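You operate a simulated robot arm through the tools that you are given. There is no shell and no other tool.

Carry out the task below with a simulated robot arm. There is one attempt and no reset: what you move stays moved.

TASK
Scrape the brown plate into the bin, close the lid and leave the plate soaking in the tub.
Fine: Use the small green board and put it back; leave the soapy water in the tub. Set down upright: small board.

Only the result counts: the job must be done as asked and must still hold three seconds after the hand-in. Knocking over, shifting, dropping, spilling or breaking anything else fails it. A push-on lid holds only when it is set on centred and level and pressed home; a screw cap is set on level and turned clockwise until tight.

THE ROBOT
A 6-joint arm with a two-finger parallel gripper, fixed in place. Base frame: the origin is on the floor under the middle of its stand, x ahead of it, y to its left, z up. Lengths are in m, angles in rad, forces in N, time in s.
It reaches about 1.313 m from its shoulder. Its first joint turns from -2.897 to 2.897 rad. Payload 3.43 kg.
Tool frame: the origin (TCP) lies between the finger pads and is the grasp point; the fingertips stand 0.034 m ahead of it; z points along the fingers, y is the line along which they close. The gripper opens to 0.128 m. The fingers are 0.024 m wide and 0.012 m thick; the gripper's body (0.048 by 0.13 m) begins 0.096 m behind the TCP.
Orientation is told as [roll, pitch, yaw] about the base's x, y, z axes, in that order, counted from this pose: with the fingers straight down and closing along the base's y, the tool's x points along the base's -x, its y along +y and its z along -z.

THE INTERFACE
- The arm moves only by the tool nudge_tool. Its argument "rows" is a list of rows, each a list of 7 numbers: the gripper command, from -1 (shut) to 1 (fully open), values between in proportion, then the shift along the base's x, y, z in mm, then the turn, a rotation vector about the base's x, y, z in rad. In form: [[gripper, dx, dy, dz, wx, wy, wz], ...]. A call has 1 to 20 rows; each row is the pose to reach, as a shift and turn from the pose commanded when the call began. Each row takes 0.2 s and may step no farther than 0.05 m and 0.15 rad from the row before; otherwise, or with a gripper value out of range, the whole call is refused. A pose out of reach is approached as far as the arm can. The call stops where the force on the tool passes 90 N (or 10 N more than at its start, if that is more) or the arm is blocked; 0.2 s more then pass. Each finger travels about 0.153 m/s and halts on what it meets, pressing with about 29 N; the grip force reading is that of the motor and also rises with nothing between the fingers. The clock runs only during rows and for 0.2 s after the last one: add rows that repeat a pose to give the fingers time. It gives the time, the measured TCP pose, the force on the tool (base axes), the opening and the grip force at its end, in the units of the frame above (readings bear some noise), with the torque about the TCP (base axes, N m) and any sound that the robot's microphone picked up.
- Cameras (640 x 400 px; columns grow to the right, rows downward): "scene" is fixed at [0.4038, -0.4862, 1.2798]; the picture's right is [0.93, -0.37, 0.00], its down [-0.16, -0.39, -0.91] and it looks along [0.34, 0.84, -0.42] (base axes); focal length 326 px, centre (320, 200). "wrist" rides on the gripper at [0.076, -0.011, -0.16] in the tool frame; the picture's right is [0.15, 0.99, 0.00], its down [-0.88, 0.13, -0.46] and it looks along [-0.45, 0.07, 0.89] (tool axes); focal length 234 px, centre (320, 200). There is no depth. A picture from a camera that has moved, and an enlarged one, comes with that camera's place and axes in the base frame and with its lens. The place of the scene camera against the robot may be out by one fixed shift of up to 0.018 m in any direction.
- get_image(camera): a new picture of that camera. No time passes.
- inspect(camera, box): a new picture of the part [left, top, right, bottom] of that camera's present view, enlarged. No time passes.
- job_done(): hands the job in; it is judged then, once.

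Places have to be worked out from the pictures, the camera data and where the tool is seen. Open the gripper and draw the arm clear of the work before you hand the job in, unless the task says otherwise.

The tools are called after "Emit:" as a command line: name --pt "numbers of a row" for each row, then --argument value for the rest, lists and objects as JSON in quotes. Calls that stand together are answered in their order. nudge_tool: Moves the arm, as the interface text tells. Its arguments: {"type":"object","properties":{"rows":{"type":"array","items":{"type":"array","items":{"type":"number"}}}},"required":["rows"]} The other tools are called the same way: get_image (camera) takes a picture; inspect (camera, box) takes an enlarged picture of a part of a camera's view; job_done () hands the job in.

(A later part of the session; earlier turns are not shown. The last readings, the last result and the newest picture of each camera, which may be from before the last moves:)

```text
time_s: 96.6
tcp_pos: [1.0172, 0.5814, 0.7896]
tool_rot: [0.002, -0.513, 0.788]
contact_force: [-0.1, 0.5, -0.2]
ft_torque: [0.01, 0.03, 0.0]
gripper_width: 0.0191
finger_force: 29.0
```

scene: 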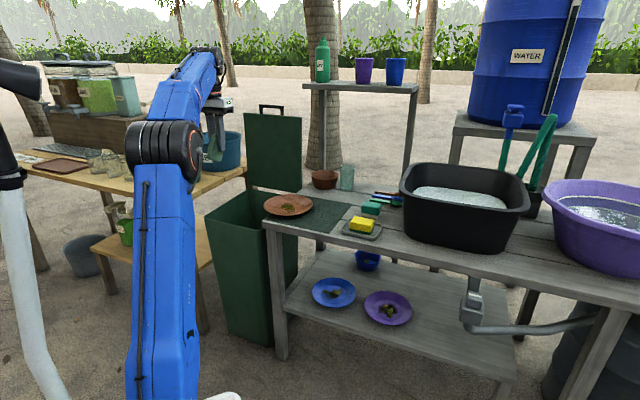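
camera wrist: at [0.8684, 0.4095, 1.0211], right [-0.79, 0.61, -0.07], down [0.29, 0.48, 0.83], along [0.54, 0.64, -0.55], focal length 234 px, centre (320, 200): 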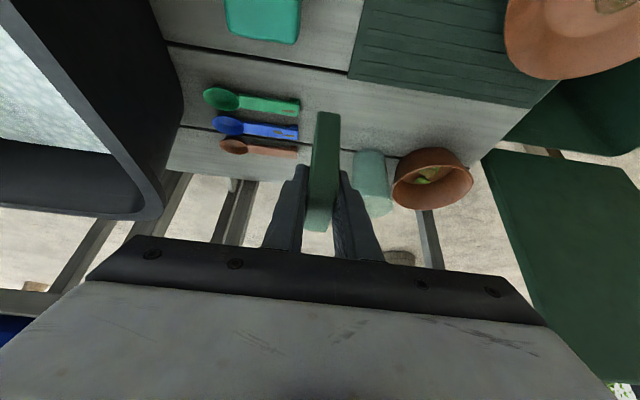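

Emit:
nudge_tool --pt "-1 0 0 -0.6 0 0 0" --pt "-1 0 0 -1.2 0 0 0" --pt "-1 0 0 -1.2 0 0 0"

Emit:
inspect --camera "scene" --box '[340, 160, 400, 210]'

```text
time_s: 97.4
tcp_pos: [1.0179, 0.5802, 0.7904]
tool_rot: [0.001, -0.514, 0.786]
contact_force: [-0.2, -0.3, -1.0]
ft_torque: [-0.01, 0.0, 0.0]
gripper_width: 0.0193
finger_force: 29.1
```

```text
8.00 times, centred on (370, 185) of scene
camera zoom: at [0.4038, -0.4862, 1.2798], right [0.93, -0.37, 0.0], down [-0.16, -0.39, -0.91], along [0.34, 0.84, -0.42], focal length 2611 px, centre (-80, 320)
```

zoom: 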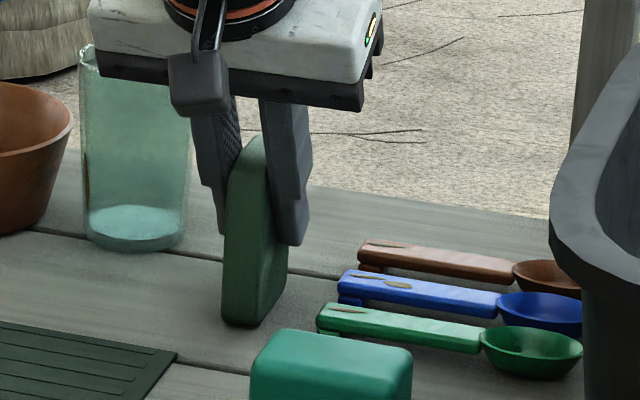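

Nearly there (bottom about 1 mm above). One more small step.

Emit:
nudge_tool --pt "-1 0 0 -0.6 0 0 0" --pt "-1 0 0 -1.2 0 0 0" --pt "-1 0 0 -1.2 0 0 0"

```text
time_s: 98.2
tcp_pos: [1.0175, 0.5806, 0.7887]
tool_rot: [0.001, -0.513, 0.788]
contact_force: [1.3, 1.1, 4.0]
ft_torque: [0.13, -0.13, 0.02]
gripper_width: 0.0191
finger_force: 28.9
```

Light contact (4 N). I'll open the fingers gradually and check that the board stands.

Emit:
nudge_tool --pt "-0.65 0 0 0.2 0 0 0" --pt "-0.5 0 0 0.2 0 0 0" --pt "-0.3 0 0 0.2 0 0 0" --pt "-0.22 0 0 0.2 0 0 0" --pt "-0.22 0 0 0.2 0 0 0"

Emit:
inspect --camera "scene" --box '[340, 160, 400, 210]'

Emit:
inspect --camera "wrist" --box '[230, 80, 410, 260]'

```text
time_s: 99.4
tcp_pos: [1.0168, 0.5806, 0.7881]
tool_rot: [0.003, -0.512, 0.787]
contact_force: [0.2, 0.2, -0.1]
ft_torque: [0.03, 0.04, 0.0]
gripper_width: 0.0499
finger_force: 0.2
```

```text
8.00 times, centred on (370, 185) of scene
camera zoom: at [0.4038, -0.4862, 1.2798], right [0.93, -0.37, 0.0], down [-0.16, -0.39, -0.91], along [0.34, 0.84, -0.42], focal length 2611 px, centre (-80, 320)
```

zoom: 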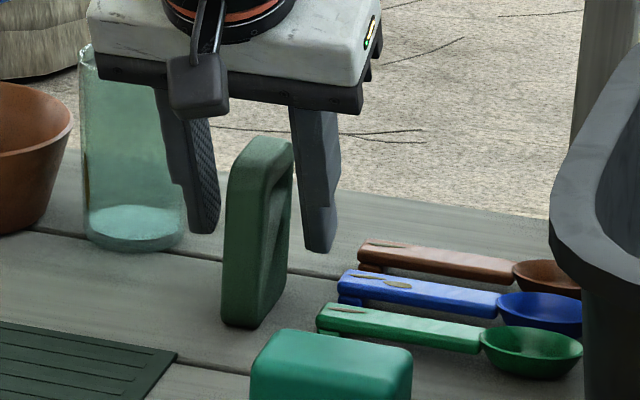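

```text
2.22 times, centred on (320, 170) of wrist
camera zoom: at [0.923, 0.4704, 0.8892], right [-0.79, 0.61, -0.07], down [0.29, 0.48, 0.83], along [0.54, 0.64, -0.55], focal length 520 px, centre (320, 267)
```

zoom: 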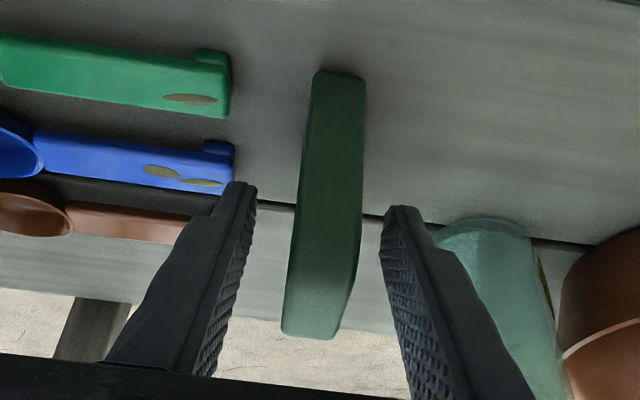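

The board stands upright in its old place. I'll back out along the tool axis and then return to view the bin with an empty, open gripper.

Emit:
nudge_tool --pt "-0.22 -12 -12 29 0 0 0" --pt "-0.22 -24 -24 58 0 0 0" --pt "-0.22 -36 -36 87 0 0 0" --pt "-0.22 -50 -50 116 0 0 0" --pt "0.2 -90 -50 130 -0.04 0.04 0" --pt "0.6 -135 -45 140 -0.08 0.08 0" --pt "1 -180 -35 140 -0.12 0.12 0" --pt "1 -225 -20 140 -0.16 0.16 0" --pt "1 -265 0 140 -0.2 0.2 0" --pt "1 -305 20 140 -0.24 0.24 0" --pt "1 -345 40 140 -0.28 0.28 0" --pt "1 -385 65 140 -0.32 0.32 0" --pt "1 -415 95 140 -0.36 0.36 0" --pt "1 -430 130 140 -0.363 0.363 0" --pt "1 -430 160 140 -0.363 0.363 0" --pt "1 -430 160 140 -0.363 0.363 0"

Emit:
get_image --camera "wrist"

Emit:
get_image --camera "scene"

```text
time_s: 102.8
tcp_pos: [0.5874, 0.742, 0.9278]
tool_rot: [0.002, -0.001, 0.786]
contact_force: [-0.8, -0.7, -0.2]
ft_torque: [0.02, 0.0, 0.0]
gripper_width: 0.1283
finger_force: 0.1
```

```text
taken
camera wrist: at [0.5404, 0.6797, 1.0867], right [-0.8, 0.6, 0.0], down [0.53, 0.71, 0.46], along [0.27, 0.37, -0.89], focal length 234 px, centre (320, 200)
```

wrist: 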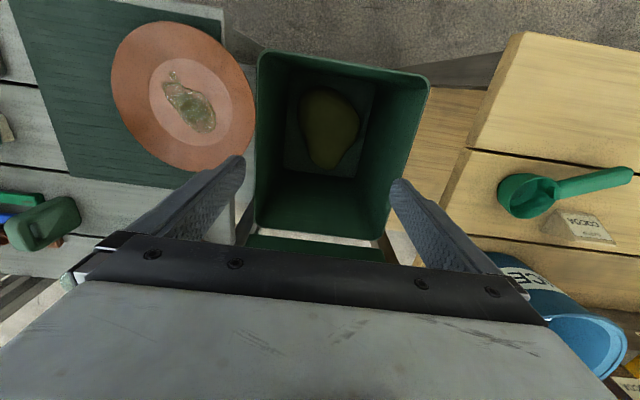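

```text
taken
```

scene: 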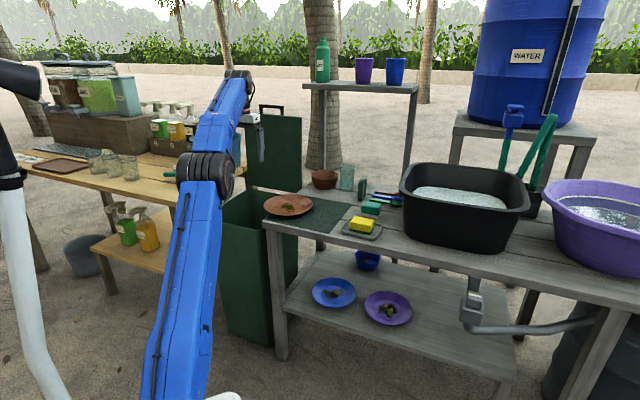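

Now the whole bin floor is visible between the open fingers; I'll zoom in on it.

Emit:
inspect --camera "wrist" --box '[250, 50, 440, 240]'

Emit:
inspect --camera "wrist" --box '[280, 70, 380, 180]'

Emit:
inspect --camera "wrist" --box '[100, 10, 270, 180]'

```text
2.11 times, centred on (345, 145) of wrist
camera zoom: at [0.5404, 0.6797, 1.0867], right [-0.8, 0.6, 0.0], down [0.53, 0.71, 0.46], along [0.27, 0.37, -0.89], focal length 493 px, centre (267, 316)
```

zoom: 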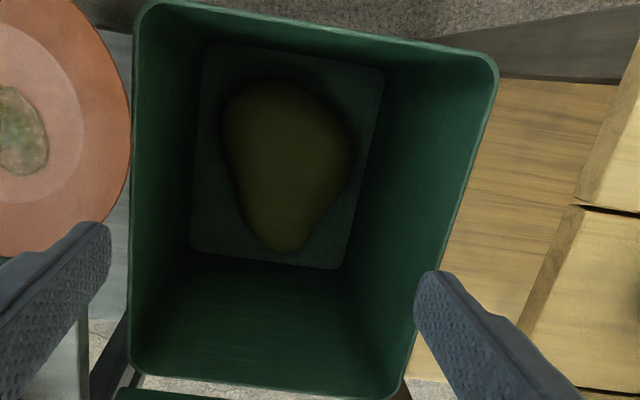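

```text
3.64 times, centred on (330, 125) of wrist
camera zoom: at [0.5404, 0.6797, 1.0867], right [-0.8, 0.6, 0.0], down [0.53, 0.71, 0.46], along [0.27, 0.37, -0.89], focal length 852 px, centre (284, 473)
```

zoom: 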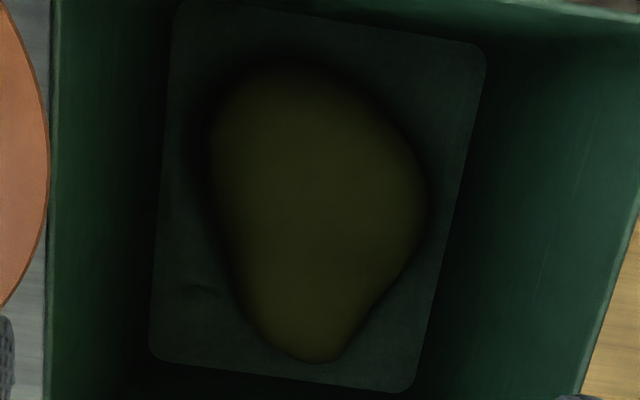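

```text
2.35 times, centred on (185, 95) of wrist
camera zoom: at [0.5404, 0.6797, 1.0867], right [-0.8, 0.6, 0.0], down [0.53, 0.71, 0.46], along [0.27, 0.37, -0.89], focal length 551 px, centre (638, 447)
```

zoom: 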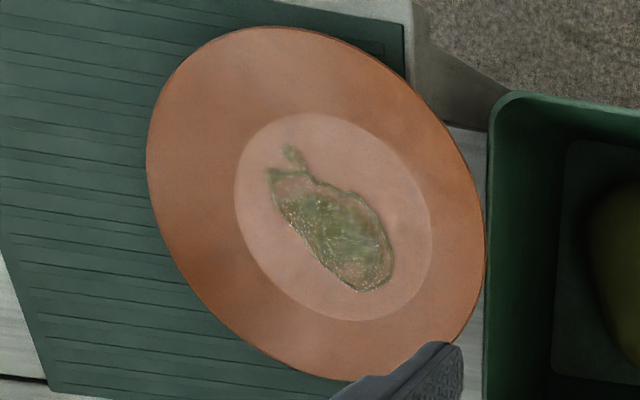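

There's a faint shape on the bin floor near the table side; I'll zoom in more there.

Emit:
inspect --camera "wrist" --box '[283, 130, 333, 175]'

Emit:
inspect --camera "wrist" --box '[283, 80, 343, 130]'

Emit:
inspect --camera "wrist" --box '[333, 80, 383, 180]'

```text
8.89 times, centred on (308, 152) of wrist
camera zoom: at [0.5404, 0.6797, 1.0867], right [-0.8, 0.6, 0.0], down [0.53, 0.71, 0.46], along [0.27, 0.37, -0.89], focal length 2082 px, centre (427, 622)
```

zoom: 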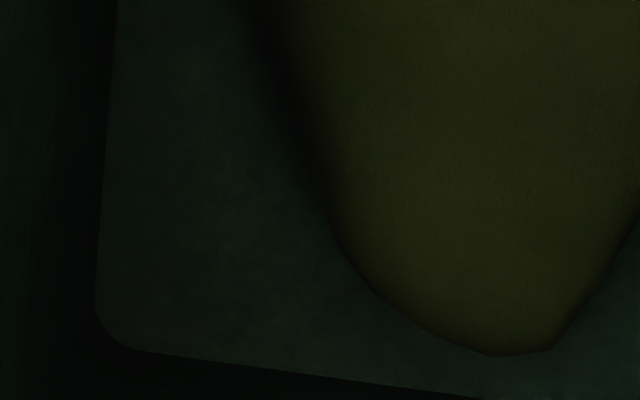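

```text
8.00 times, centred on (313, 105) of wrist
camera zoom: at [0.5404, 0.6797, 1.0867], right [-0.8, 0.6, 0.0], down [0.53, 0.71, 0.46], along [0.27, 0.37, -0.89], focal length 1873 px, centre (376, 960)
```

zoom: 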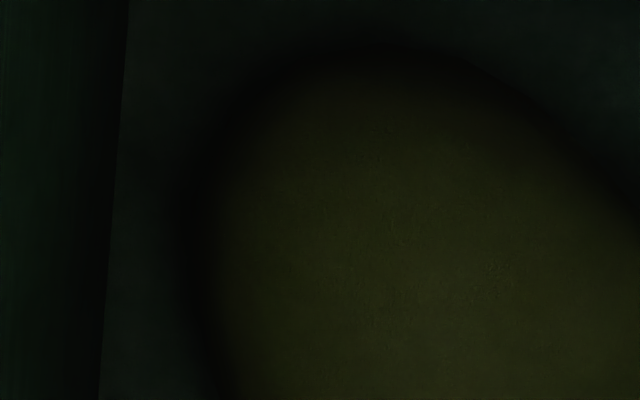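

```text
4.00 times, centred on (358, 130) of wrist
camera zoom: at [0.5404, 0.6797, 1.0867], right [-0.8, 0.6, 0.0], down [0.53, 0.71, 0.46], along [0.27, 0.37, -0.89], focal length 937 px, centre (168, 480)
```

zoom: 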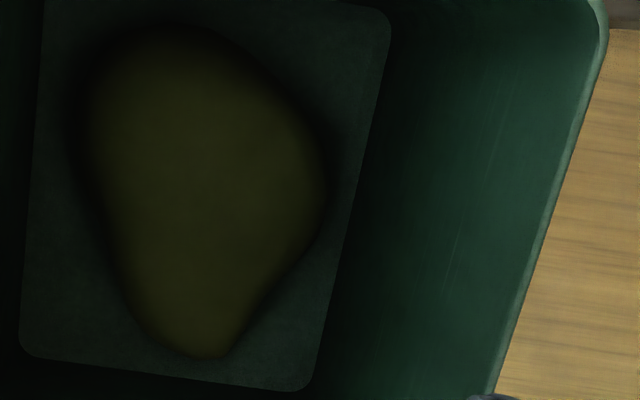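

No bits on the bin floor that I can recognise. I'll look closely at the plate and at the board/gripper/table surroundings for the bits.

Emit:
inspect --camera "wrist" --box '[150, 60, 230, 140]'

Emit:
inspect --camera "scene" --box '[255, 185, 325, 225]'

Emit:
inspect --camera "scene" --box '[340, 165, 390, 210]'

```text
5.00 times, centred on (190, 100) of wrist
camera zoom: at [0.5404, 0.6797, 1.0867], right [-0.8, 0.6, 0.0], down [0.53, 0.71, 0.46], along [0.27, 0.37, -0.89], focal length 1171 px, centre (970, 700)
```

zoom: 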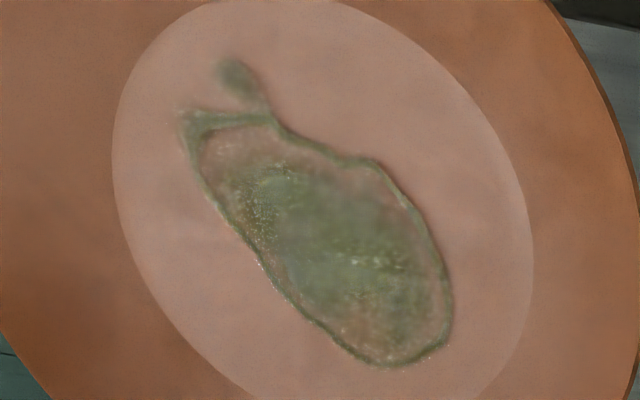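

```text
9.14 times, centred on (290, 205) of scene
camera zoom: at [0.4038, -0.4862, 1.2798], right [0.93, -0.37, 0.0], down [-0.16, -0.39, -0.91], along [0.34, 0.84, -0.42], focal length 2984 px, centre (594, 154)
```

zoom: 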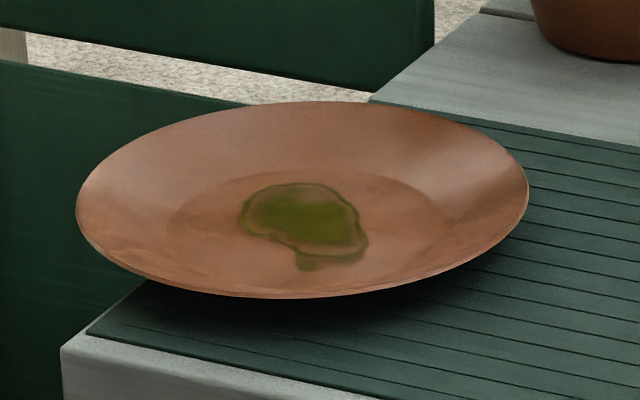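

```text
8.89 times, centred on (365, 188) of scene
camera zoom: at [0.4038, -0.4862, 1.2798], right [0.93, -0.37, 0.0], down [-0.16, -0.39, -0.91], along [0.34, 0.84, -0.42], focal length 2901 px, centre (-80, 311)
```

zoom: 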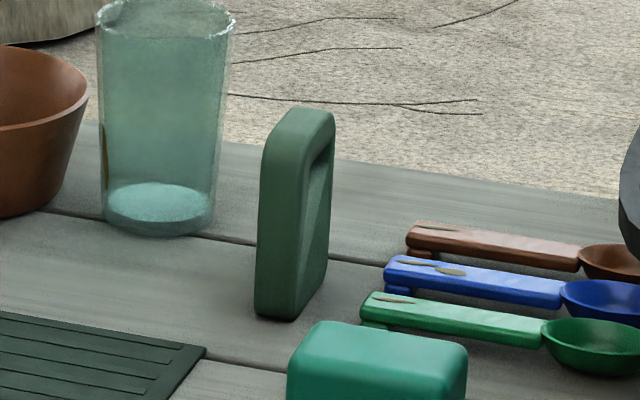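

The smear remains as a stain; bits are off the plate. I'll check the floor and lower shelf beside the bin in the scene camera for any fallen bits.

Emit:
inspect --camera "scene" --box '[250, 220, 350, 370]'

Emit:
inspect --camera "wrist" --box '[200, 150, 300, 270]'

Emit:
inspect --camera "scene" --box '[300, 265, 430, 340]'

```text
2.67 times, centred on (300, 295) of scene
camera zoom: at [0.4038, -0.4862, 1.2798], right [0.93, -0.37, 0.0], down [-0.16, -0.39, -0.91], along [0.34, 0.84, -0.42], focal length 870 px, centre (373, -53)
```

zoom: 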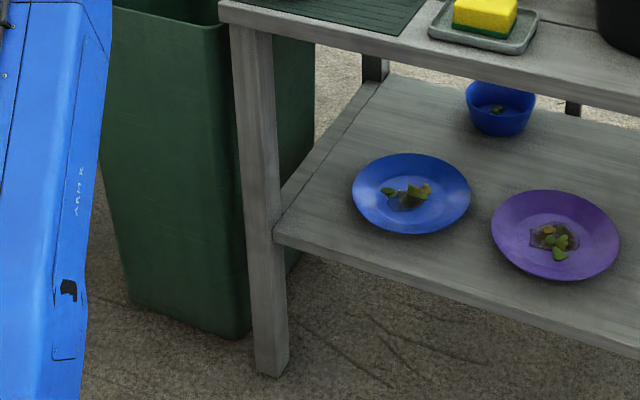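

```text
3.33 times, centred on (250, 210) of wrist
camera zoom: at [0.5404, 0.6797, 1.0867], right [-0.8, 0.6, 0.0], down [0.53, 0.71, 0.46], along [0.27, 0.37, -0.89], focal length 781 px, centre (553, 167)
```

zoom: 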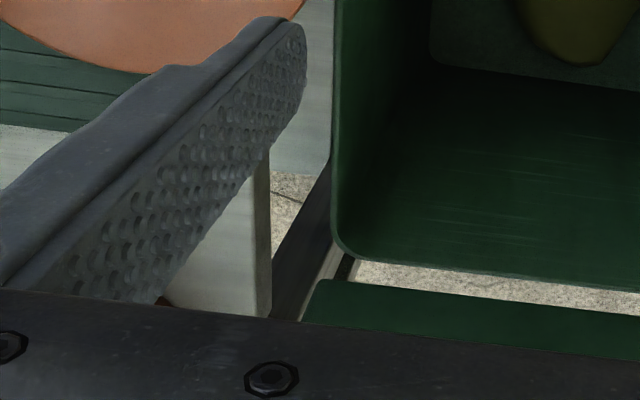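

```text
4.92 times, centred on (365, 302) of scene
camera zoom: at [0.4038, -0.4862, 1.2798], right [0.93, -0.37, 0.0], down [-0.16, -0.39, -0.91], along [0.34, 0.84, -0.42], focal length 1607 px, centre (98, -305)
```

zoom: 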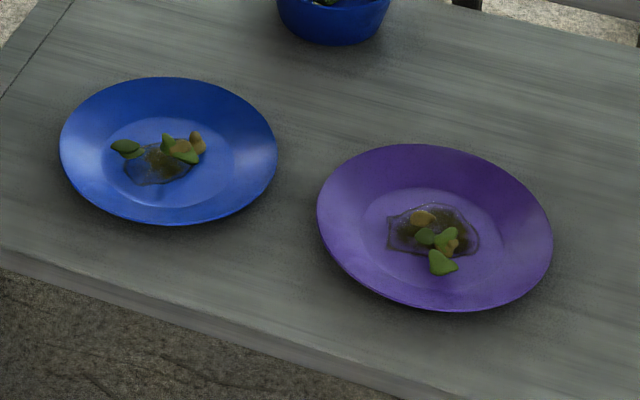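

Nothing fell on the shelf or the visible floor. For certainty I'll lower the camera over the bin mouth for a closer look at the bin floor.

Emit:
nudge_tool --pt "1 -10 20 -20 0 0 0" --pt "1 -15 30 -50 0 0 0" --pt "1 -15 35 -85 0 0 0" --pt "1 -15 40 -120 0 0 0" --pt "1 -15 45 -155 0 0 0" --pt "1 -15 50 -180 0 0 0" --pt "1 -15 50 -180 0 0 0"

Emit:
get_image --camera "wrist"

Emit:
inspect --camera "wrist" --box '[240, 20, 420, 200]'

```text
time_s: 104.4
tcp_pos: [0.5733, 0.7925, 0.7483]
tool_rot: [0.003, 0.0, 0.787]
contact_force: [0.2, -0.2, -0.3]
ft_torque: [-0.01, -0.03, 0.0]
gripper_width: 0.1281
finger_force: 0.0
```

```text
taken
camera wrist: at [0.5283, 0.7306, 0.9075], right [-0.8, 0.6, 0.0], down [0.53, 0.71, 0.46], along [0.27, 0.37, -0.89], focal length 234 px, centre (320, 200)
```

wrist: 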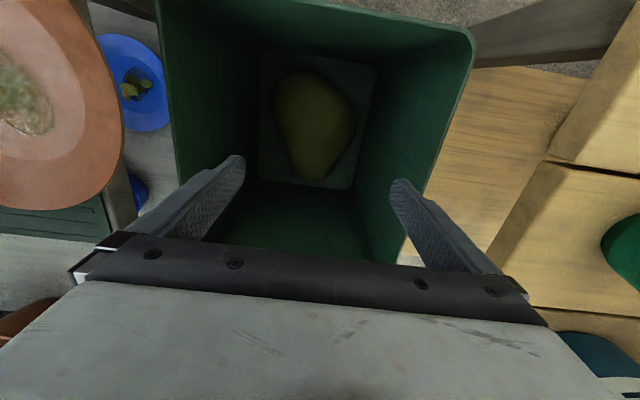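

```text
2.22 times, centred on (330, 110) of wrist
camera zoom: at [0.5283, 0.7306, 0.9075], right [-0.8, 0.6, 0.0], down [0.53, 0.71, 0.46], along [0.27, 0.37, -0.89], focal length 520 px, centre (298, 400)
```

zoom: 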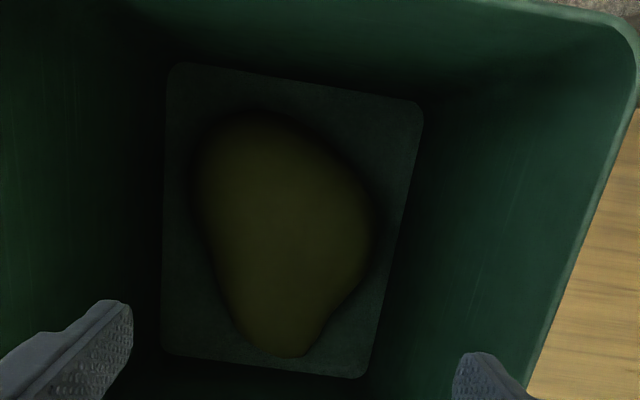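

The bits aren't visible on the bin floor, but the plate is clear of them; they probably went under the heap's surface. I'll recheck the gap once the plate is away. Next I'll pick the plate at its overhanging front-left rim, heading along +x; first rise and yaw the tool to 90°.

Emit:
nudge_tool --pt "1 -5 -10 40 0 0 0.08" --pt "1 -20 -35 85 0 0 0.2" --pt "1 -40 -70 125 0 0 0.33" --pt "1 -60 -105 160 0 0 0.46" --pt "1 -80 -140 180 0 0 0.59" --pt "0.5 -95 -170 185 0 0 0.72" --pt "0 -103 -185 185 0 0 0.784" --pt "0 -103 -185 185 0 0 0.784"

Emit:
get_image --camera "wrist"

```text
refused: row 2 steps farther than a row can; nothing moved
```

```text
taken
camera wrist: at [0.5283, 0.7306, 0.9075], right [-0.8, 0.6, 0.0], down [0.53, 0.71, 0.46], along [0.27, 0.37, -0.89], focal length 234 px, centre (320, 200)
```

wrist: 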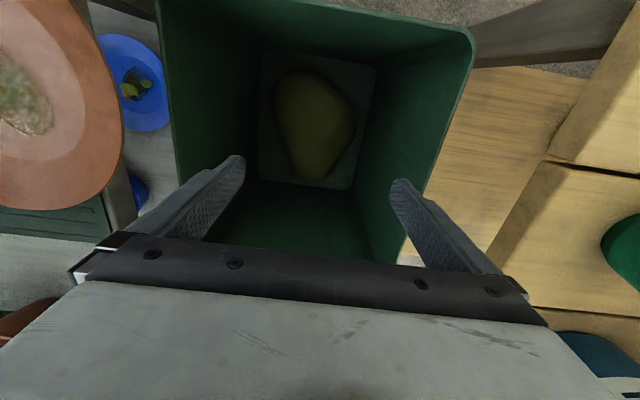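

A row was too long; I'll resend with smaller steps.

Emit:
nudge_tool --pt "1 -5 -5 40 0 0 0.05" --pt "1 -12 -15 85 0 0 0.12" --pt "1 -24 -40 120 0 0 0.25" --pt "1 -40 -70 150 0 0 0.38" --pt "1 -58 -105 170 0 0 0.51" --pt "0.5 -78 -145 180 0 0 0.64" --pt "0 -95 -175 185 0 0 0.76" --pt "0 -103 -185 185 0 0 0.784" --pt "0 -103 -185 185 0 0 0.784"

Emit:
get_image --camera "wrist"

```text
time_s: 106.4
tcp_pos: [0.4703, 0.6041, 0.9336]
tool_rot: [0.002, 0.001, 1.57]
contact_force: [0.7, 0.7, 0.5]
ft_torque: [0.01, 0.01, -0.01]
gripper_width: 0.064
finger_force: 0.1
```

```text
taken
camera wrist: at [0.4814, 0.5285, 1.0925], right [-0.99, -0.15, 0.0], down [-0.13, 0.88, 0.46], along [-0.07, 0.45, -0.89], focal length 234 px, centre (320, 200)
```

wrist: 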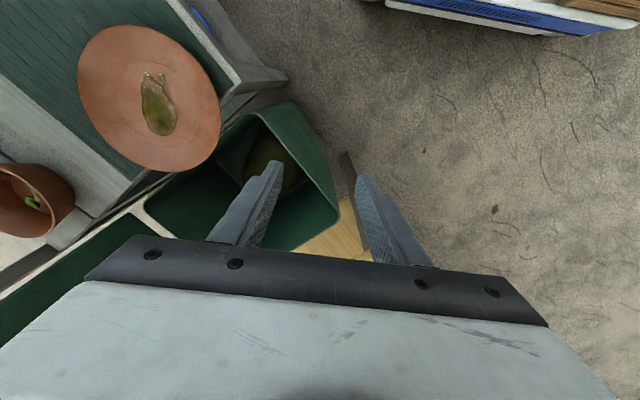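

Good view of the plate, table edge and bin. I'll zoom in to measure the rim point where I'll grip.

Emit:
inspect --camera "wrist" --box '[60, 0, 300, 200]'

```text
2.00 times, centred on (180, 100) of wrist
camera zoom: at [0.4814, 0.5285, 1.0925], right [-0.99, -0.15, 0.0], down [-0.13, 0.88, 0.46], along [-0.07, 0.45, -0.89], focal length 468 px, centre (600, 400)
```

zoom: 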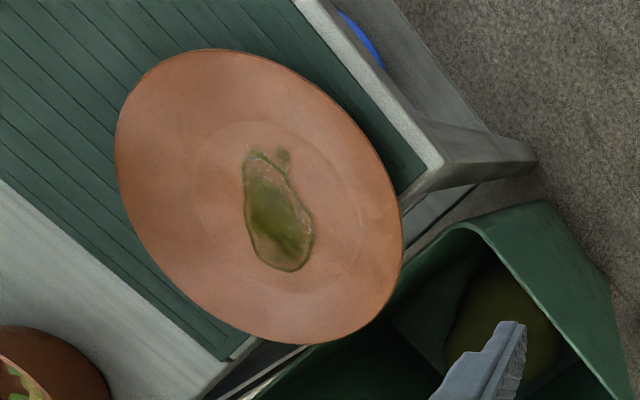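

Plate centre is about (0.712, 0.597); gripping along heading −20° gives ~37 mm of overhang for the lower finger. I'll yaw to 70° and then tilt the tool to about 35° below horizontal at a pre-grasp point.

Emit:
nudge_tool --pt "0 15 15 -10 0 0 -0.12" --pt "0 35 35 -20 0 0 -0.24" --pt "-0.22 50 56 -30 0 0 -0.348" --pt "-0.22 50 56 -30 0 0 -0.348"

Emit:
nudge_tool --pt "-0.22 0 0 0 -0.048 -0.132 0" --pt "-0.22 0 0 0 -0.096 -0.263 0" --pt "-0.22 0 0 0 -0.144 -0.395 0" --pt "-0.22 0 0 0 -0.192 -0.526 0" --pt "-0.22 0 0 0 -0.24 -0.658 0" --pt "-0.22 0 0 0 -0.287 -0.789 0" --pt "-0.22 0 0 0 -0.328 -0.902 0" --pt "-0.22 0 0 0 -0.328 -0.902 0"

Emit:
get_image --camera "wrist"

Emit:
get_image --camera "scene"

```text
time_s: 107.4
tcp_pos: [0.5191, 0.6633, 0.9016]
tool_rot: [0.003, -0.001, 1.222]
contact_force: [-0.3, -0.5, -0.1]
ft_torque: [-0.01, -0.03, -0.02]
gripper_width: 0.0499
finger_force: 0.1
```

```text
time_s: 109.2
tcp_pos: [0.5192, 0.6617, 0.9032]
tool_rot: [-0.957, -0.002, 1.222]
contact_force: [0.0, 0.2, -0.4]
ft_torque: [0.04, 0.01, 0.0]
gripper_width: 0.0498
finger_force: 0.0
```

```text
taken
camera wrist: at [0.3765, 0.6327, 1.0033], right [-0.58, 0.06, -0.81], down [-0.12, 0.98, 0.15], along [0.8, 0.19, -0.57], focal length 234 px, centre (320, 200)
```

wrist: 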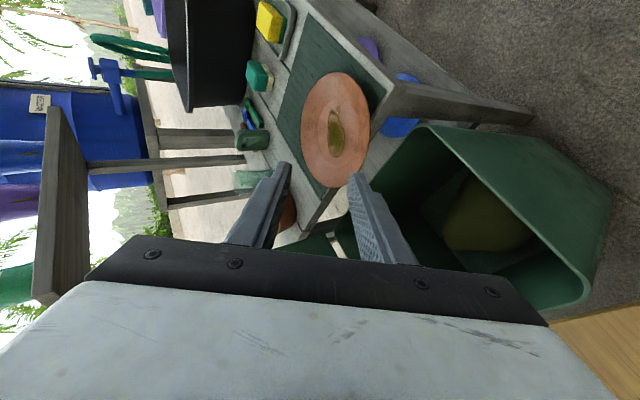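

```text
taken
```

scene: 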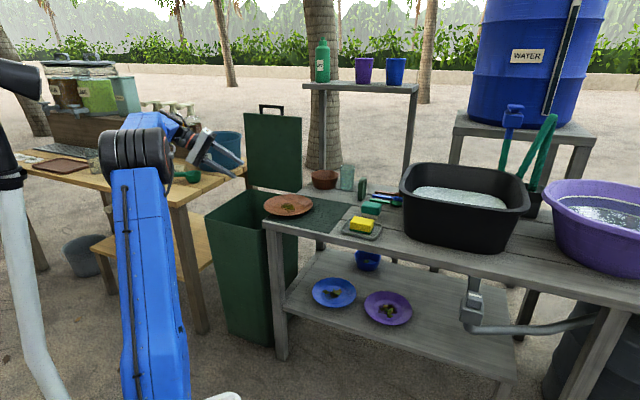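

Tilted pose reached without trouble. I'll descend to the pre-grasp point, 9 cm behind the rim along the tool axis.

Emit:
nudge_tool --pt "-0.22 8 -1 -38 0 0 0" --pt "-0.22 18 -3 -76 0 0 0" --pt "-0.22 28.9 -5 -114.4 0 0 0" --pt "-0.22 28.9 -5 -114.4 0 0 0"

Emit:
get_image --camera "wrist"

Emit:
inspect --camera "scene" --box '[190, 130, 330, 240]'

```text
time_s: 110.2
tcp_pos: [0.5491, 0.6568, 0.788]
tool_rot: [-0.957, -0.001, 1.221]
contact_force: [-0.7, -0.1, -0.8]
ft_torque: [-0.01, -0.01, 0.01]
gripper_width: 0.0496
finger_force: 0.0
```

```text
taken
camera wrist: at [0.4062, 0.6286, 0.8877], right [-0.59, 0.06, -0.81], down [-0.12, 0.98, 0.16], along [0.8, 0.19, -0.57], focal length 234 px, centre (320, 200)
```

wrist: 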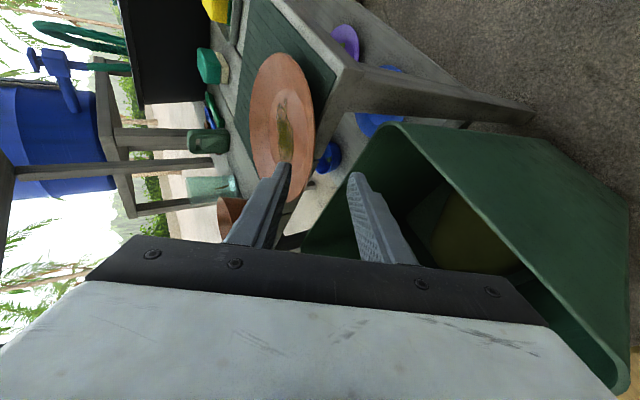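

```text
3.64 times, centred on (260, 185) of scene
camera zoom: at [0.4038, -0.4862, 1.2798], right [0.93, -0.37, 0.0], down [-0.16, -0.39, -0.91], along [0.34, 0.84, -0.42], focal length 1187 px, centre (538, 254)
```

zoom: 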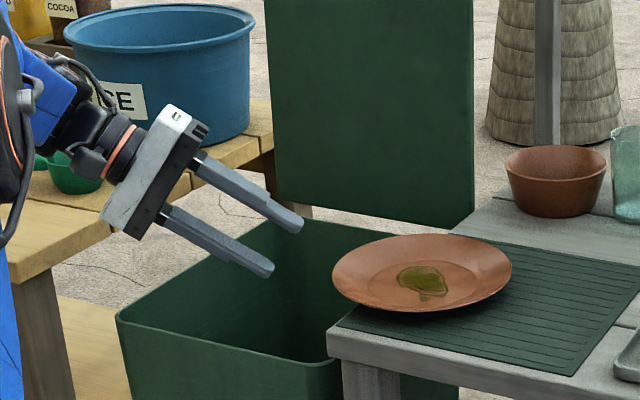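

Aim looks right, with the rim perhaps ~9 mm further than estimated. I'll advance 5 cm along the axis and re-check.

Emit:
nudge_tool --pt "-0.22 19.2 -7 -14.4 0 0 0" --pt "-0.22 38.4 -14 -28.8 0 0 0" --pt "-0.22 46.1 -16.8 -34.6 0 0 0" --pt "-0.22 46.1 -16.8 -34.6 0 0 0"

Emit:
inspect --camera "wrist" --box '[220, 50, 420, 250]'

Emit:
inspect --camera "scene" --box '[220, 160, 320, 230]'

```text
time_s: 111.2
tcp_pos: [0.5946, 0.6391, 0.7539]
tool_rot: [-0.958, 0.001, 1.221]
contact_force: [-0.1, 0.2, 0.4]
ft_torque: [-0.02, -0.01, -0.01]
gripper_width: 0.0499
finger_force: 0.1
```

```text
2.00 times, centred on (320, 150) of wrist
camera zoom: at [0.4528, 0.6107, 0.8548], right [-0.59, 0.06, -0.81], down [-0.12, 0.98, 0.16], along [0.8, 0.19, -0.57], focal length 468 px, centre (320, 300)
```

zoom: 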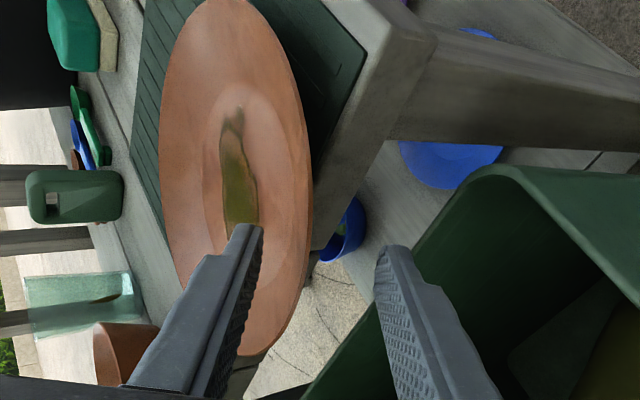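

```text
5.71 times, centred on (270, 195) of scene
camera zoom: at [0.4038, -0.4862, 1.2798], right [0.93, -0.37, 0.0], down [-0.16, -0.39, -0.91], along [0.34, 0.84, -0.42], focal length 1865 px, centre (606, 229)
```

zoom: 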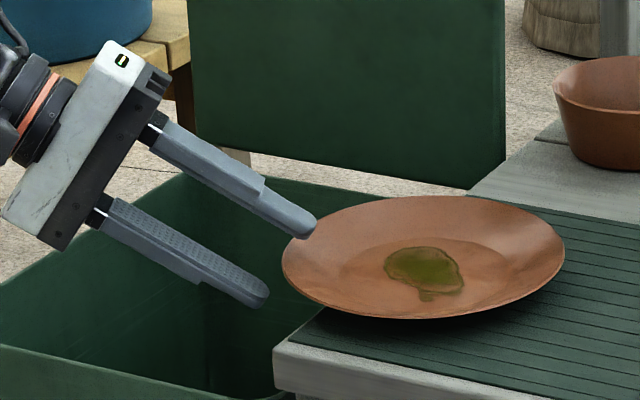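

The rim sits about 5 mm above the tool axis and ~8 mm beyond the tips. I'll shift 5 mm up-perpendicular and advance ~27 mm so the pads overlap the rim by 2 cm.

Emit:
nudge_tool --pt "-0.22 2.7 -1 4.1 0 0 0" --pt "-0.22 10 -3.6 -1.3 0 0 0" --pt "-0.22 17 -6.2 -6.5 0 0 0" --pt "-0.22 23.8 -8.7 -11.7 0 0 0" --pt "-0.22 23.8 -8.7 -11.7 0 0 0"

Emit:
inspect --camera "wrist" --box '[220, 50, 420, 250]'

Emit:
inspect --camera "scene" --box '[230, 170, 310, 225]'

```text
time_s: 112.4
tcp_pos: [0.6165, 0.6307, 0.7419]
tool_rot: [-0.958, 0.0, 1.222]
contact_force: [0.7, 0.5, -0.4]
ft_torque: [0.01, -0.02, 0.02]
gripper_width: 0.0497
finger_force: 0.0
```

```text
2.00 times, centred on (320, 150) of wrist
camera zoom: at [0.4747, 0.6023, 0.843], right [-0.59, 0.06, -0.81], down [-0.12, 0.98, 0.16], along [0.8, 0.19, -0.57], focal length 468 px, centre (320, 300)
```

zoom: 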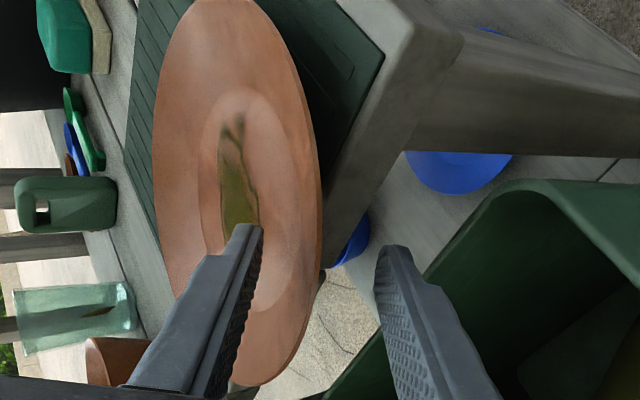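

```text
7.27 times, centred on (270, 198) of scene
camera zoom: at [0.4038, -0.4862, 1.2798], right [0.93, -0.37, 0.0], down [-0.16, -0.39, -0.91], along [0.34, 0.84, -0.42], focal length 2374 px, centre (684, 218)
```

zoom: 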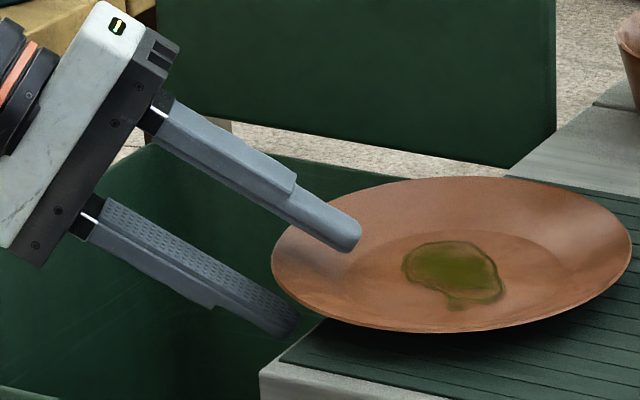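

The rim is now centred between the fingers with no contact. I'll close gently on the rim.

Emit:
nudge_tool --pt "-0.5 0 0 0 0 0 0" --pt "-0.7 0 0 0 0 0 0" --pt "-0.85 0 0 0 0 0 0" --pt "-1 0 0 0 0 0 0" --pt "-1 0 0 0 0 0 0"

Emit:
inspect --camera "wrist" --box '[220, 50, 420, 250]'

Emit:
inspect --camera "scene" --box '[230, 170, 330, 225]'

```text
time_s: 113.6
tcp_pos: [0.6179, 0.631, 0.7438]
tool_rot: [-0.961, -0.004, 1.221]
contact_force: [15.3, 1.0, 27.2]
ft_torque: [-0.74, -1.51, 0.23]
gripper_width: 0.0076
finger_force: 28.9
```

```text
2.00 times, centred on (320, 150) of wrist
camera zoom: at [0.4752, 0.6016, 0.8449], right [-0.58, 0.06, -0.81], down [-0.12, 0.98, 0.16], along [0.8, 0.19, -0.56], focal length 468 px, centre (320, 300)
```

zoom: 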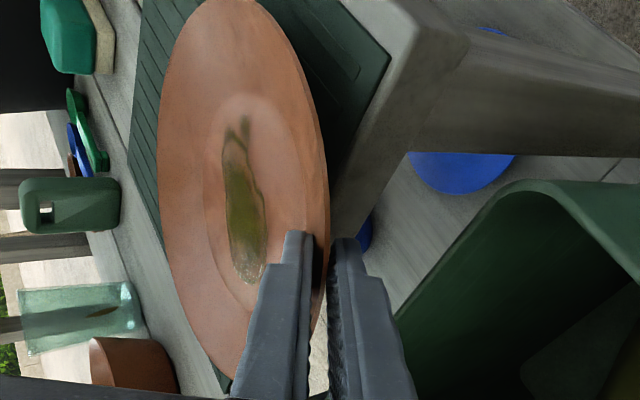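

```text
6.40 times, centred on (280, 198) of scene
camera zoom: at [0.4038, -0.4862, 1.2798], right [0.93, -0.37, 0.0], down [-0.16, -0.39, -0.91], along [0.34, 0.84, -0.42], focal length 2089 px, centre (576, 216)
```

zoom: 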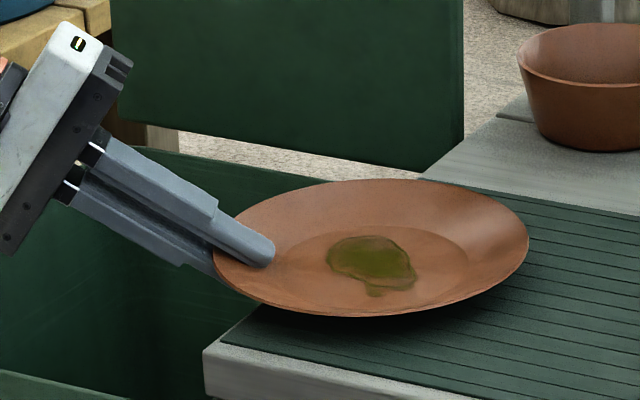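

Rim is gripped (7.6 mm), with the upper pad pressing the plate down a bit. I'll lift slowly and check the hold.

Emit:
nudge_tool --pt "-1 -0.5 0 2.5 0 0 0" --pt "-1 -0.5 0 6 0 0 0" --pt "-1 -0.5 0 12 0 0 0" --pt "-1 -0.5 0 20 0 0 0" --pt "-1 -0.5 0 30 0 0 0" --pt "-1 -0.5 0 30 0 0 0"

Emit:
inspect --camera "wrist" --box '[220, 50, 420, 250]'

Emit:
inspect --camera "scene" --box '[220, 150, 350, 230]'

```text
time_s: 115.0
tcp_pos: [0.6166, 0.6316, 0.7724]
tool_rot: [-0.956, 0.0, 1.222]
contact_force: [-0.5, 0.3, -0.2]
ft_torque: [0.06, 0.16, -0.02]
gripper_width: 0.0046
finger_force: 28.6
```

```text
2.00 times, centred on (320, 150) of wrist
camera zoom: at [0.4742, 0.6023, 0.8733], right [-0.59, 0.06, -0.81], down [-0.12, 0.98, 0.16], along [0.8, 0.19, -0.57], focal length 468 px, centre (320, 300)
```

zoom: 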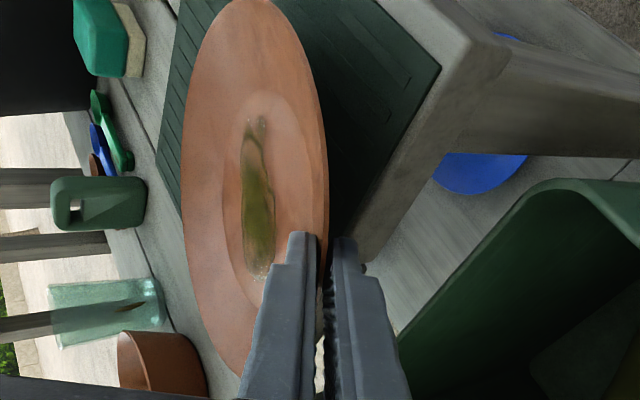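

```text
4.92 times, centred on (285, 190) of scene
camera zoom: at [0.4038, -0.4862, 1.2798], right [0.93, -0.37, 0.0], down [-0.16, -0.39, -0.91], along [0.34, 0.84, -0.42], focal length 1607 px, centre (492, 249)
```

zoom: 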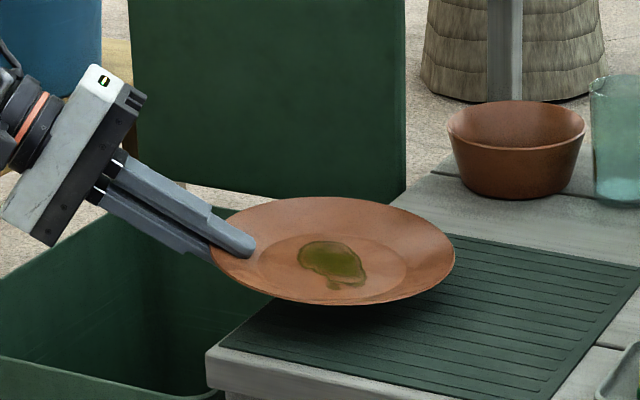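

The plate is held firmly, nearly level, and the gap beside the bin shows no fallen bits. I'll raise it and swing it toward the tub, turning the heading to about +12°.

Emit:
nudge_tool --pt "-1 0 0 35 0 0 0" --pt "-1 0 0 75 0 0 0" --pt "-1 0 0 115 0 0 0" --pt "-1 0 0 155 0 0 0" --pt "-1 0 0 195 0 0 0" --pt "-1 15 -25 215 0 0 0.06" --pt "-1 35 -60 225 0 0 0.12" --pt "-1 55 -95 230 0 0 0.18" --pt "-1 75 -130 230 0 0 0.24" --pt "-1 95 -165 230 0 0 0.3" --pt "-1 115 -205 230 0 0 0.36" --pt "-1 130 -245 230 0 0 0.42" --pt "-1 140 -285 230 0 0 0.48" --pt "-1 150 -325 230 0 0 0.56" --pt "-1 150 -325 230 0 0 0.56"

Emit:
get_image --camera "wrist"

Emit:
get_image --camera "scene"

```text
time_s: 118.2
tcp_pos: [0.7689, 0.3049, 1.0038]
tool_rot: [-0.959, 0.001, 1.784]
contact_force: [0.1, 0.7, -1.6]
ft_torque: [-0.06, 0.15, 0.03]
gripper_width: 0.0045
finger_force: 29.3
```

```text
taken
camera wrist: at [0.6641, 0.2042, 1.1043], right [-0.53, -0.26, -0.81], down [-0.62, 0.77, 0.16], along [0.58, 0.59, -0.57], focal length 234 px, centre (320, 200)
```

wrist: 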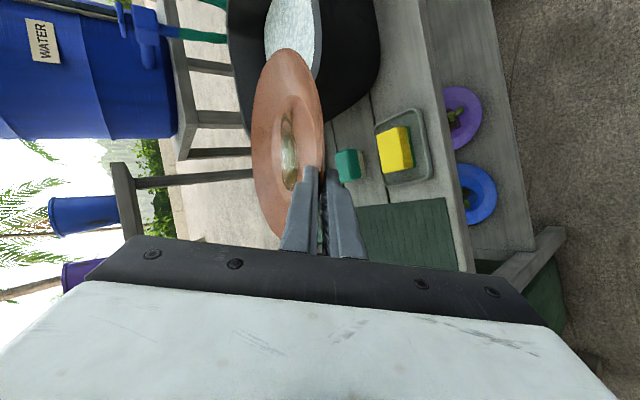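

```text
taken
```

scene: 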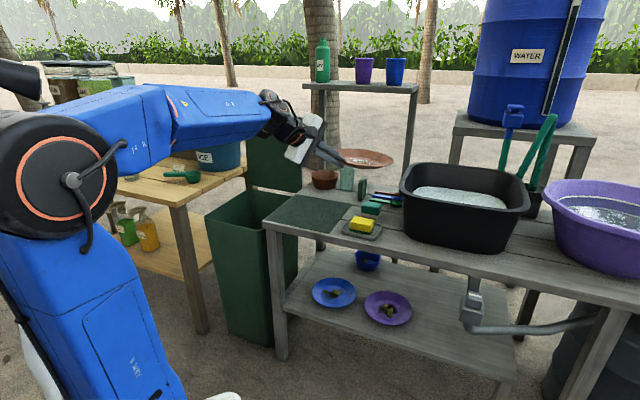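

The plate is held level over the table. I'll zoom the scene view on the tub to measure its rim and water level.

Emit:
inspect --camera "scene" --box '[385, 145, 545, 265]'

Emit:
inspect --camera "wrist" --box '[200, 0, 400, 160]'

```text
3.33 times, centred on (465, 205) of scene
camera zoom: at [0.4038, -0.4862, 1.2798], right [0.93, -0.37, 0.0], down [-0.16, -0.39, -0.91], along [0.34, 0.84, -0.42], focal length 1088 px, centre (-163, 183)
```

zoom: 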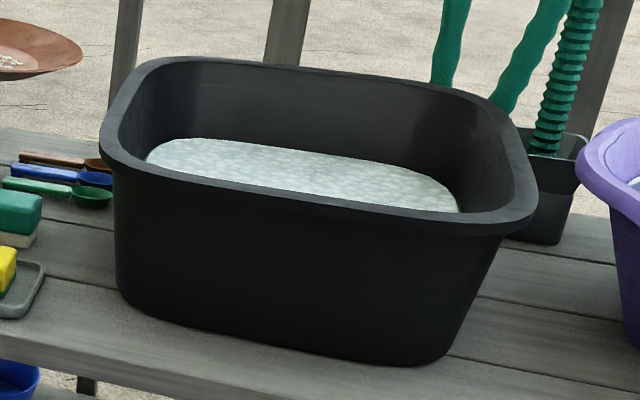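

```text
2.50 times, centred on (300, 80) of wrist
camera zoom: at [0.6641, 0.2042, 1.1043], right [-0.53, -0.26, -0.81], down [-0.62, 0.77, 0.16], along [0.58, 0.59, -0.57], focal length 585 px, centre (370, 500)
```

zoom: 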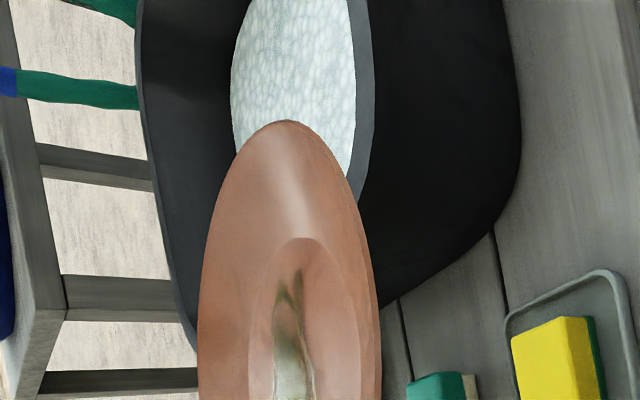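

From the scene and wrist views the tub rim is about z 0.87 (front edge v≈0.865–0.885), inside about u 0.50–0.83, with shallow water near z 0.78. I'll carry the plate forward over the front rim at about z 0.97.

Emit:
nudge_tool --pt "-1 30 -6 0 0 0 0" --pt "-1 70 -14 0 0 0 0" --pt "-1 110 -22 -5 0 0 0" --pt "-1 150 -32 -10 0 0 0" --pt "-1 190 -42 -20 0 0 0" --pt "-1 230 -52 -30 0 0 0" --pt "-1 262 -60 -38 0 0 0" --pt "-1 262 -60 -38 0 0 0"

Emit:
get_image --camera "wrist"

Emit:
inspect --camera "scene" --box '[340, 100, 560, 260]'

```text
time_s: 120.0
tcp_pos: [1.0303, 0.2459, 0.9628]
tool_rot: [-0.959, 0.001, 1.783]
contact_force: [-0.6, -0.7, -2.0]
ft_torque: [-0.01, 0.14, -0.04]
gripper_width: 0.0045
finger_force: 29.0
```

```text
taken
camera wrist: at [0.9239, 0.146, 1.0643], right [-0.53, -0.26, -0.81], down [-0.62, 0.77, 0.16], along [0.58, 0.59, -0.57], focal length 234 px, centre (320, 200)
```

wrist: 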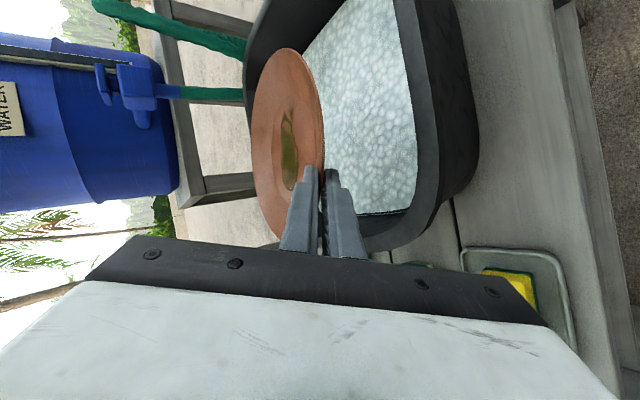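

```text
2.50 times, centred on (450, 180) of scene
camera zoom: at [0.4038, -0.4862, 1.2798], right [0.93, -0.37, 0.0], down [-0.16, -0.39, -0.91], along [0.34, 0.84, -0.42], focal length 816 px, centre (-5, 250)
```

zoom: 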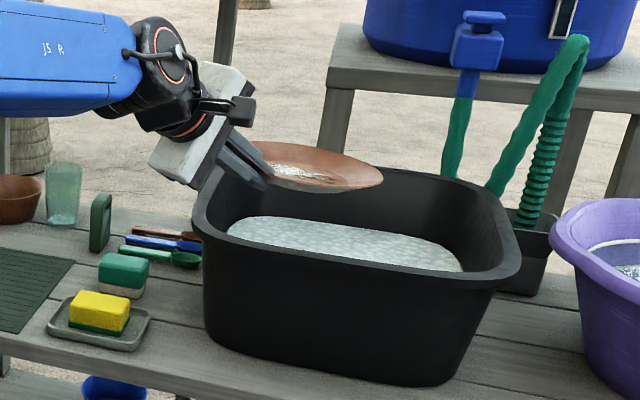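

The plate is above the tub interior. I'll move it further in while pitching the tool down to about 60°, so the plate's far edge dips toward the water.

Emit:
nudge_tool --pt "-1 25 0 0 -0.015 0.07 0" --pt "-1 50 -1 -5 -0.032 0.15 0" --pt "-1 75 -1 -12 -0.05 0.23 0" --pt "-1 100 -2 -25 -0.068 0.315 0" --pt "-1 118.7 -2 -40 -0.085 0.395 0" --pt "-1 118.7 -2 -50 -0.092 0.426 0" --pt "-1 118.7 -2 -50 -0.092 0.426 0"

Emit:
get_image --camera "wrist"

Emit:
inspect --camera "scene" --box '[340, 100, 560, 260]'

```text
time_s: 121.6
tcp_pos: [1.1487, 0.2445, 0.9133]
tool_rot: [-0.52, 0.0, 1.781]
contact_force: [-0.1, 0.9, -1.7]
ft_torque: [-0.04, 0.15, 0.0]
gripper_width: 0.0043
finger_force: 29.2
```

```text
taken
camera wrist: at [1.0959, 0.1553, 1.057], right [-0.81, -0.32, -0.49], down [-0.52, 0.79, 0.33], along [0.28, 0.52, -0.81], focal length 234 px, centre (320, 200)
```

wrist: 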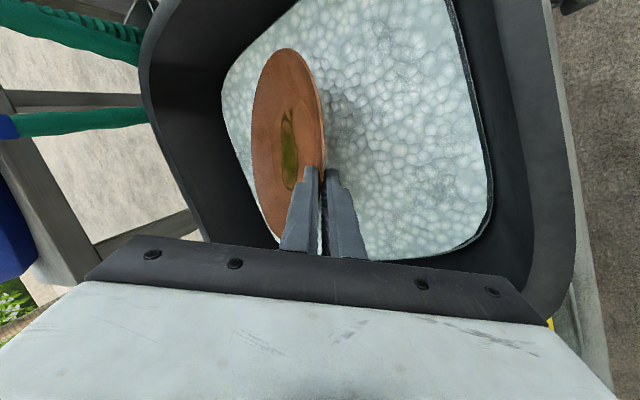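

```text
2.50 times, centred on (450, 180) of scene
camera zoom: at [0.4038, -0.4862, 1.2798], right [0.93, -0.37, 0.0], down [-0.16, -0.39, -0.91], along [0.34, 0.84, -0.42], focal length 816 px, centre (-5, 250)
```

zoom: 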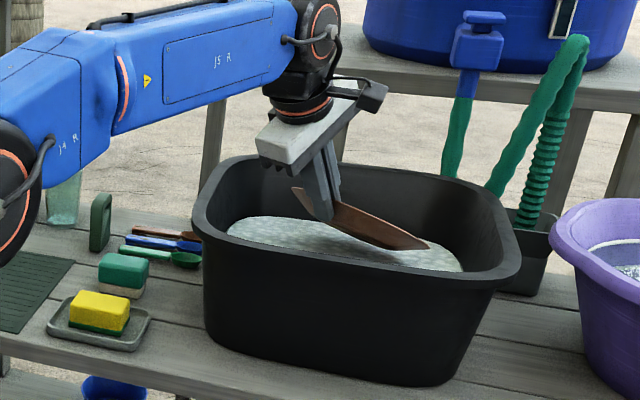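

Good clearance all round. I'll lower in small steps until the plate's far edge touches the tub floor.

Emit:
nudge_tool --pt "-1 0 0 -10 0 0 0" --pt "-1 0 0 -20 0 0 0" --pt "-1 0 0 -30 0 0 0" --pt "-1 0 0 -40 0 0 0" --pt "-1 0 0 -40 0 0 0"

Emit:
inspect --camera "scene" --box '[380, 120, 540, 240]'

```text
time_s: 122.8
tcp_pos: [1.1484, 0.2433, 0.8738]
tool_rot: [-0.521, 0.001, 1.783]
contact_force: [-0.5, -0.1, -2.1]
ft_torque: [0.02, 0.08, 0.0]
gripper_width: 0.0044
finger_force: 28.9
```

```text
3.33 times, centred on (460, 180) of scene
camera zoom: at [0.4038, -0.4862, 1.2798], right [0.93, -0.37, 0.0], down [-0.16, -0.39, -0.91], along [0.34, 0.84, -0.42], focal length 1088 px, centre (-147, 267)
```

zoom: 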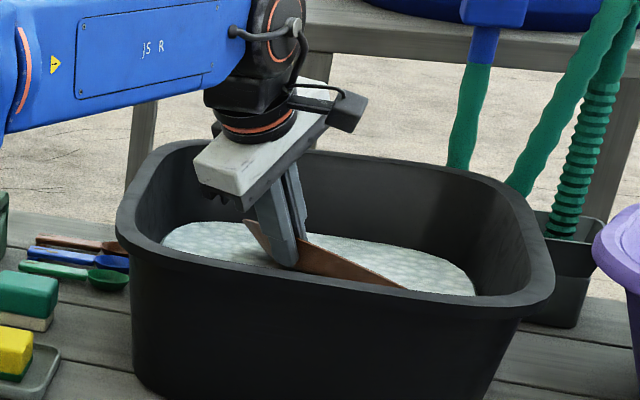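

The plate's far half is in the water, no bottom contact yet. Continuing down in 5 mm steps.

Emit:
nudge_tool --pt "-1 0 0 -5 0 0 0" --pt "-1 0 0 -10 0 0 0" --pt "-1 0 0 -15 0 0 0" --pt "-1 0 0 -20 0 0 0" --pt "-1 0 0 -20 0 0 0"

```text
time_s: 124.0
tcp_pos: [1.1482, 0.2439, 0.8545]
tool_rot: [-0.522, -0.001, 1.782]
contact_force: [0.3, 0.0, -2.9]
ft_torque: [-0.02, 0.13, 0.02]
gripper_width: 0.0046
finger_force: 28.8
```

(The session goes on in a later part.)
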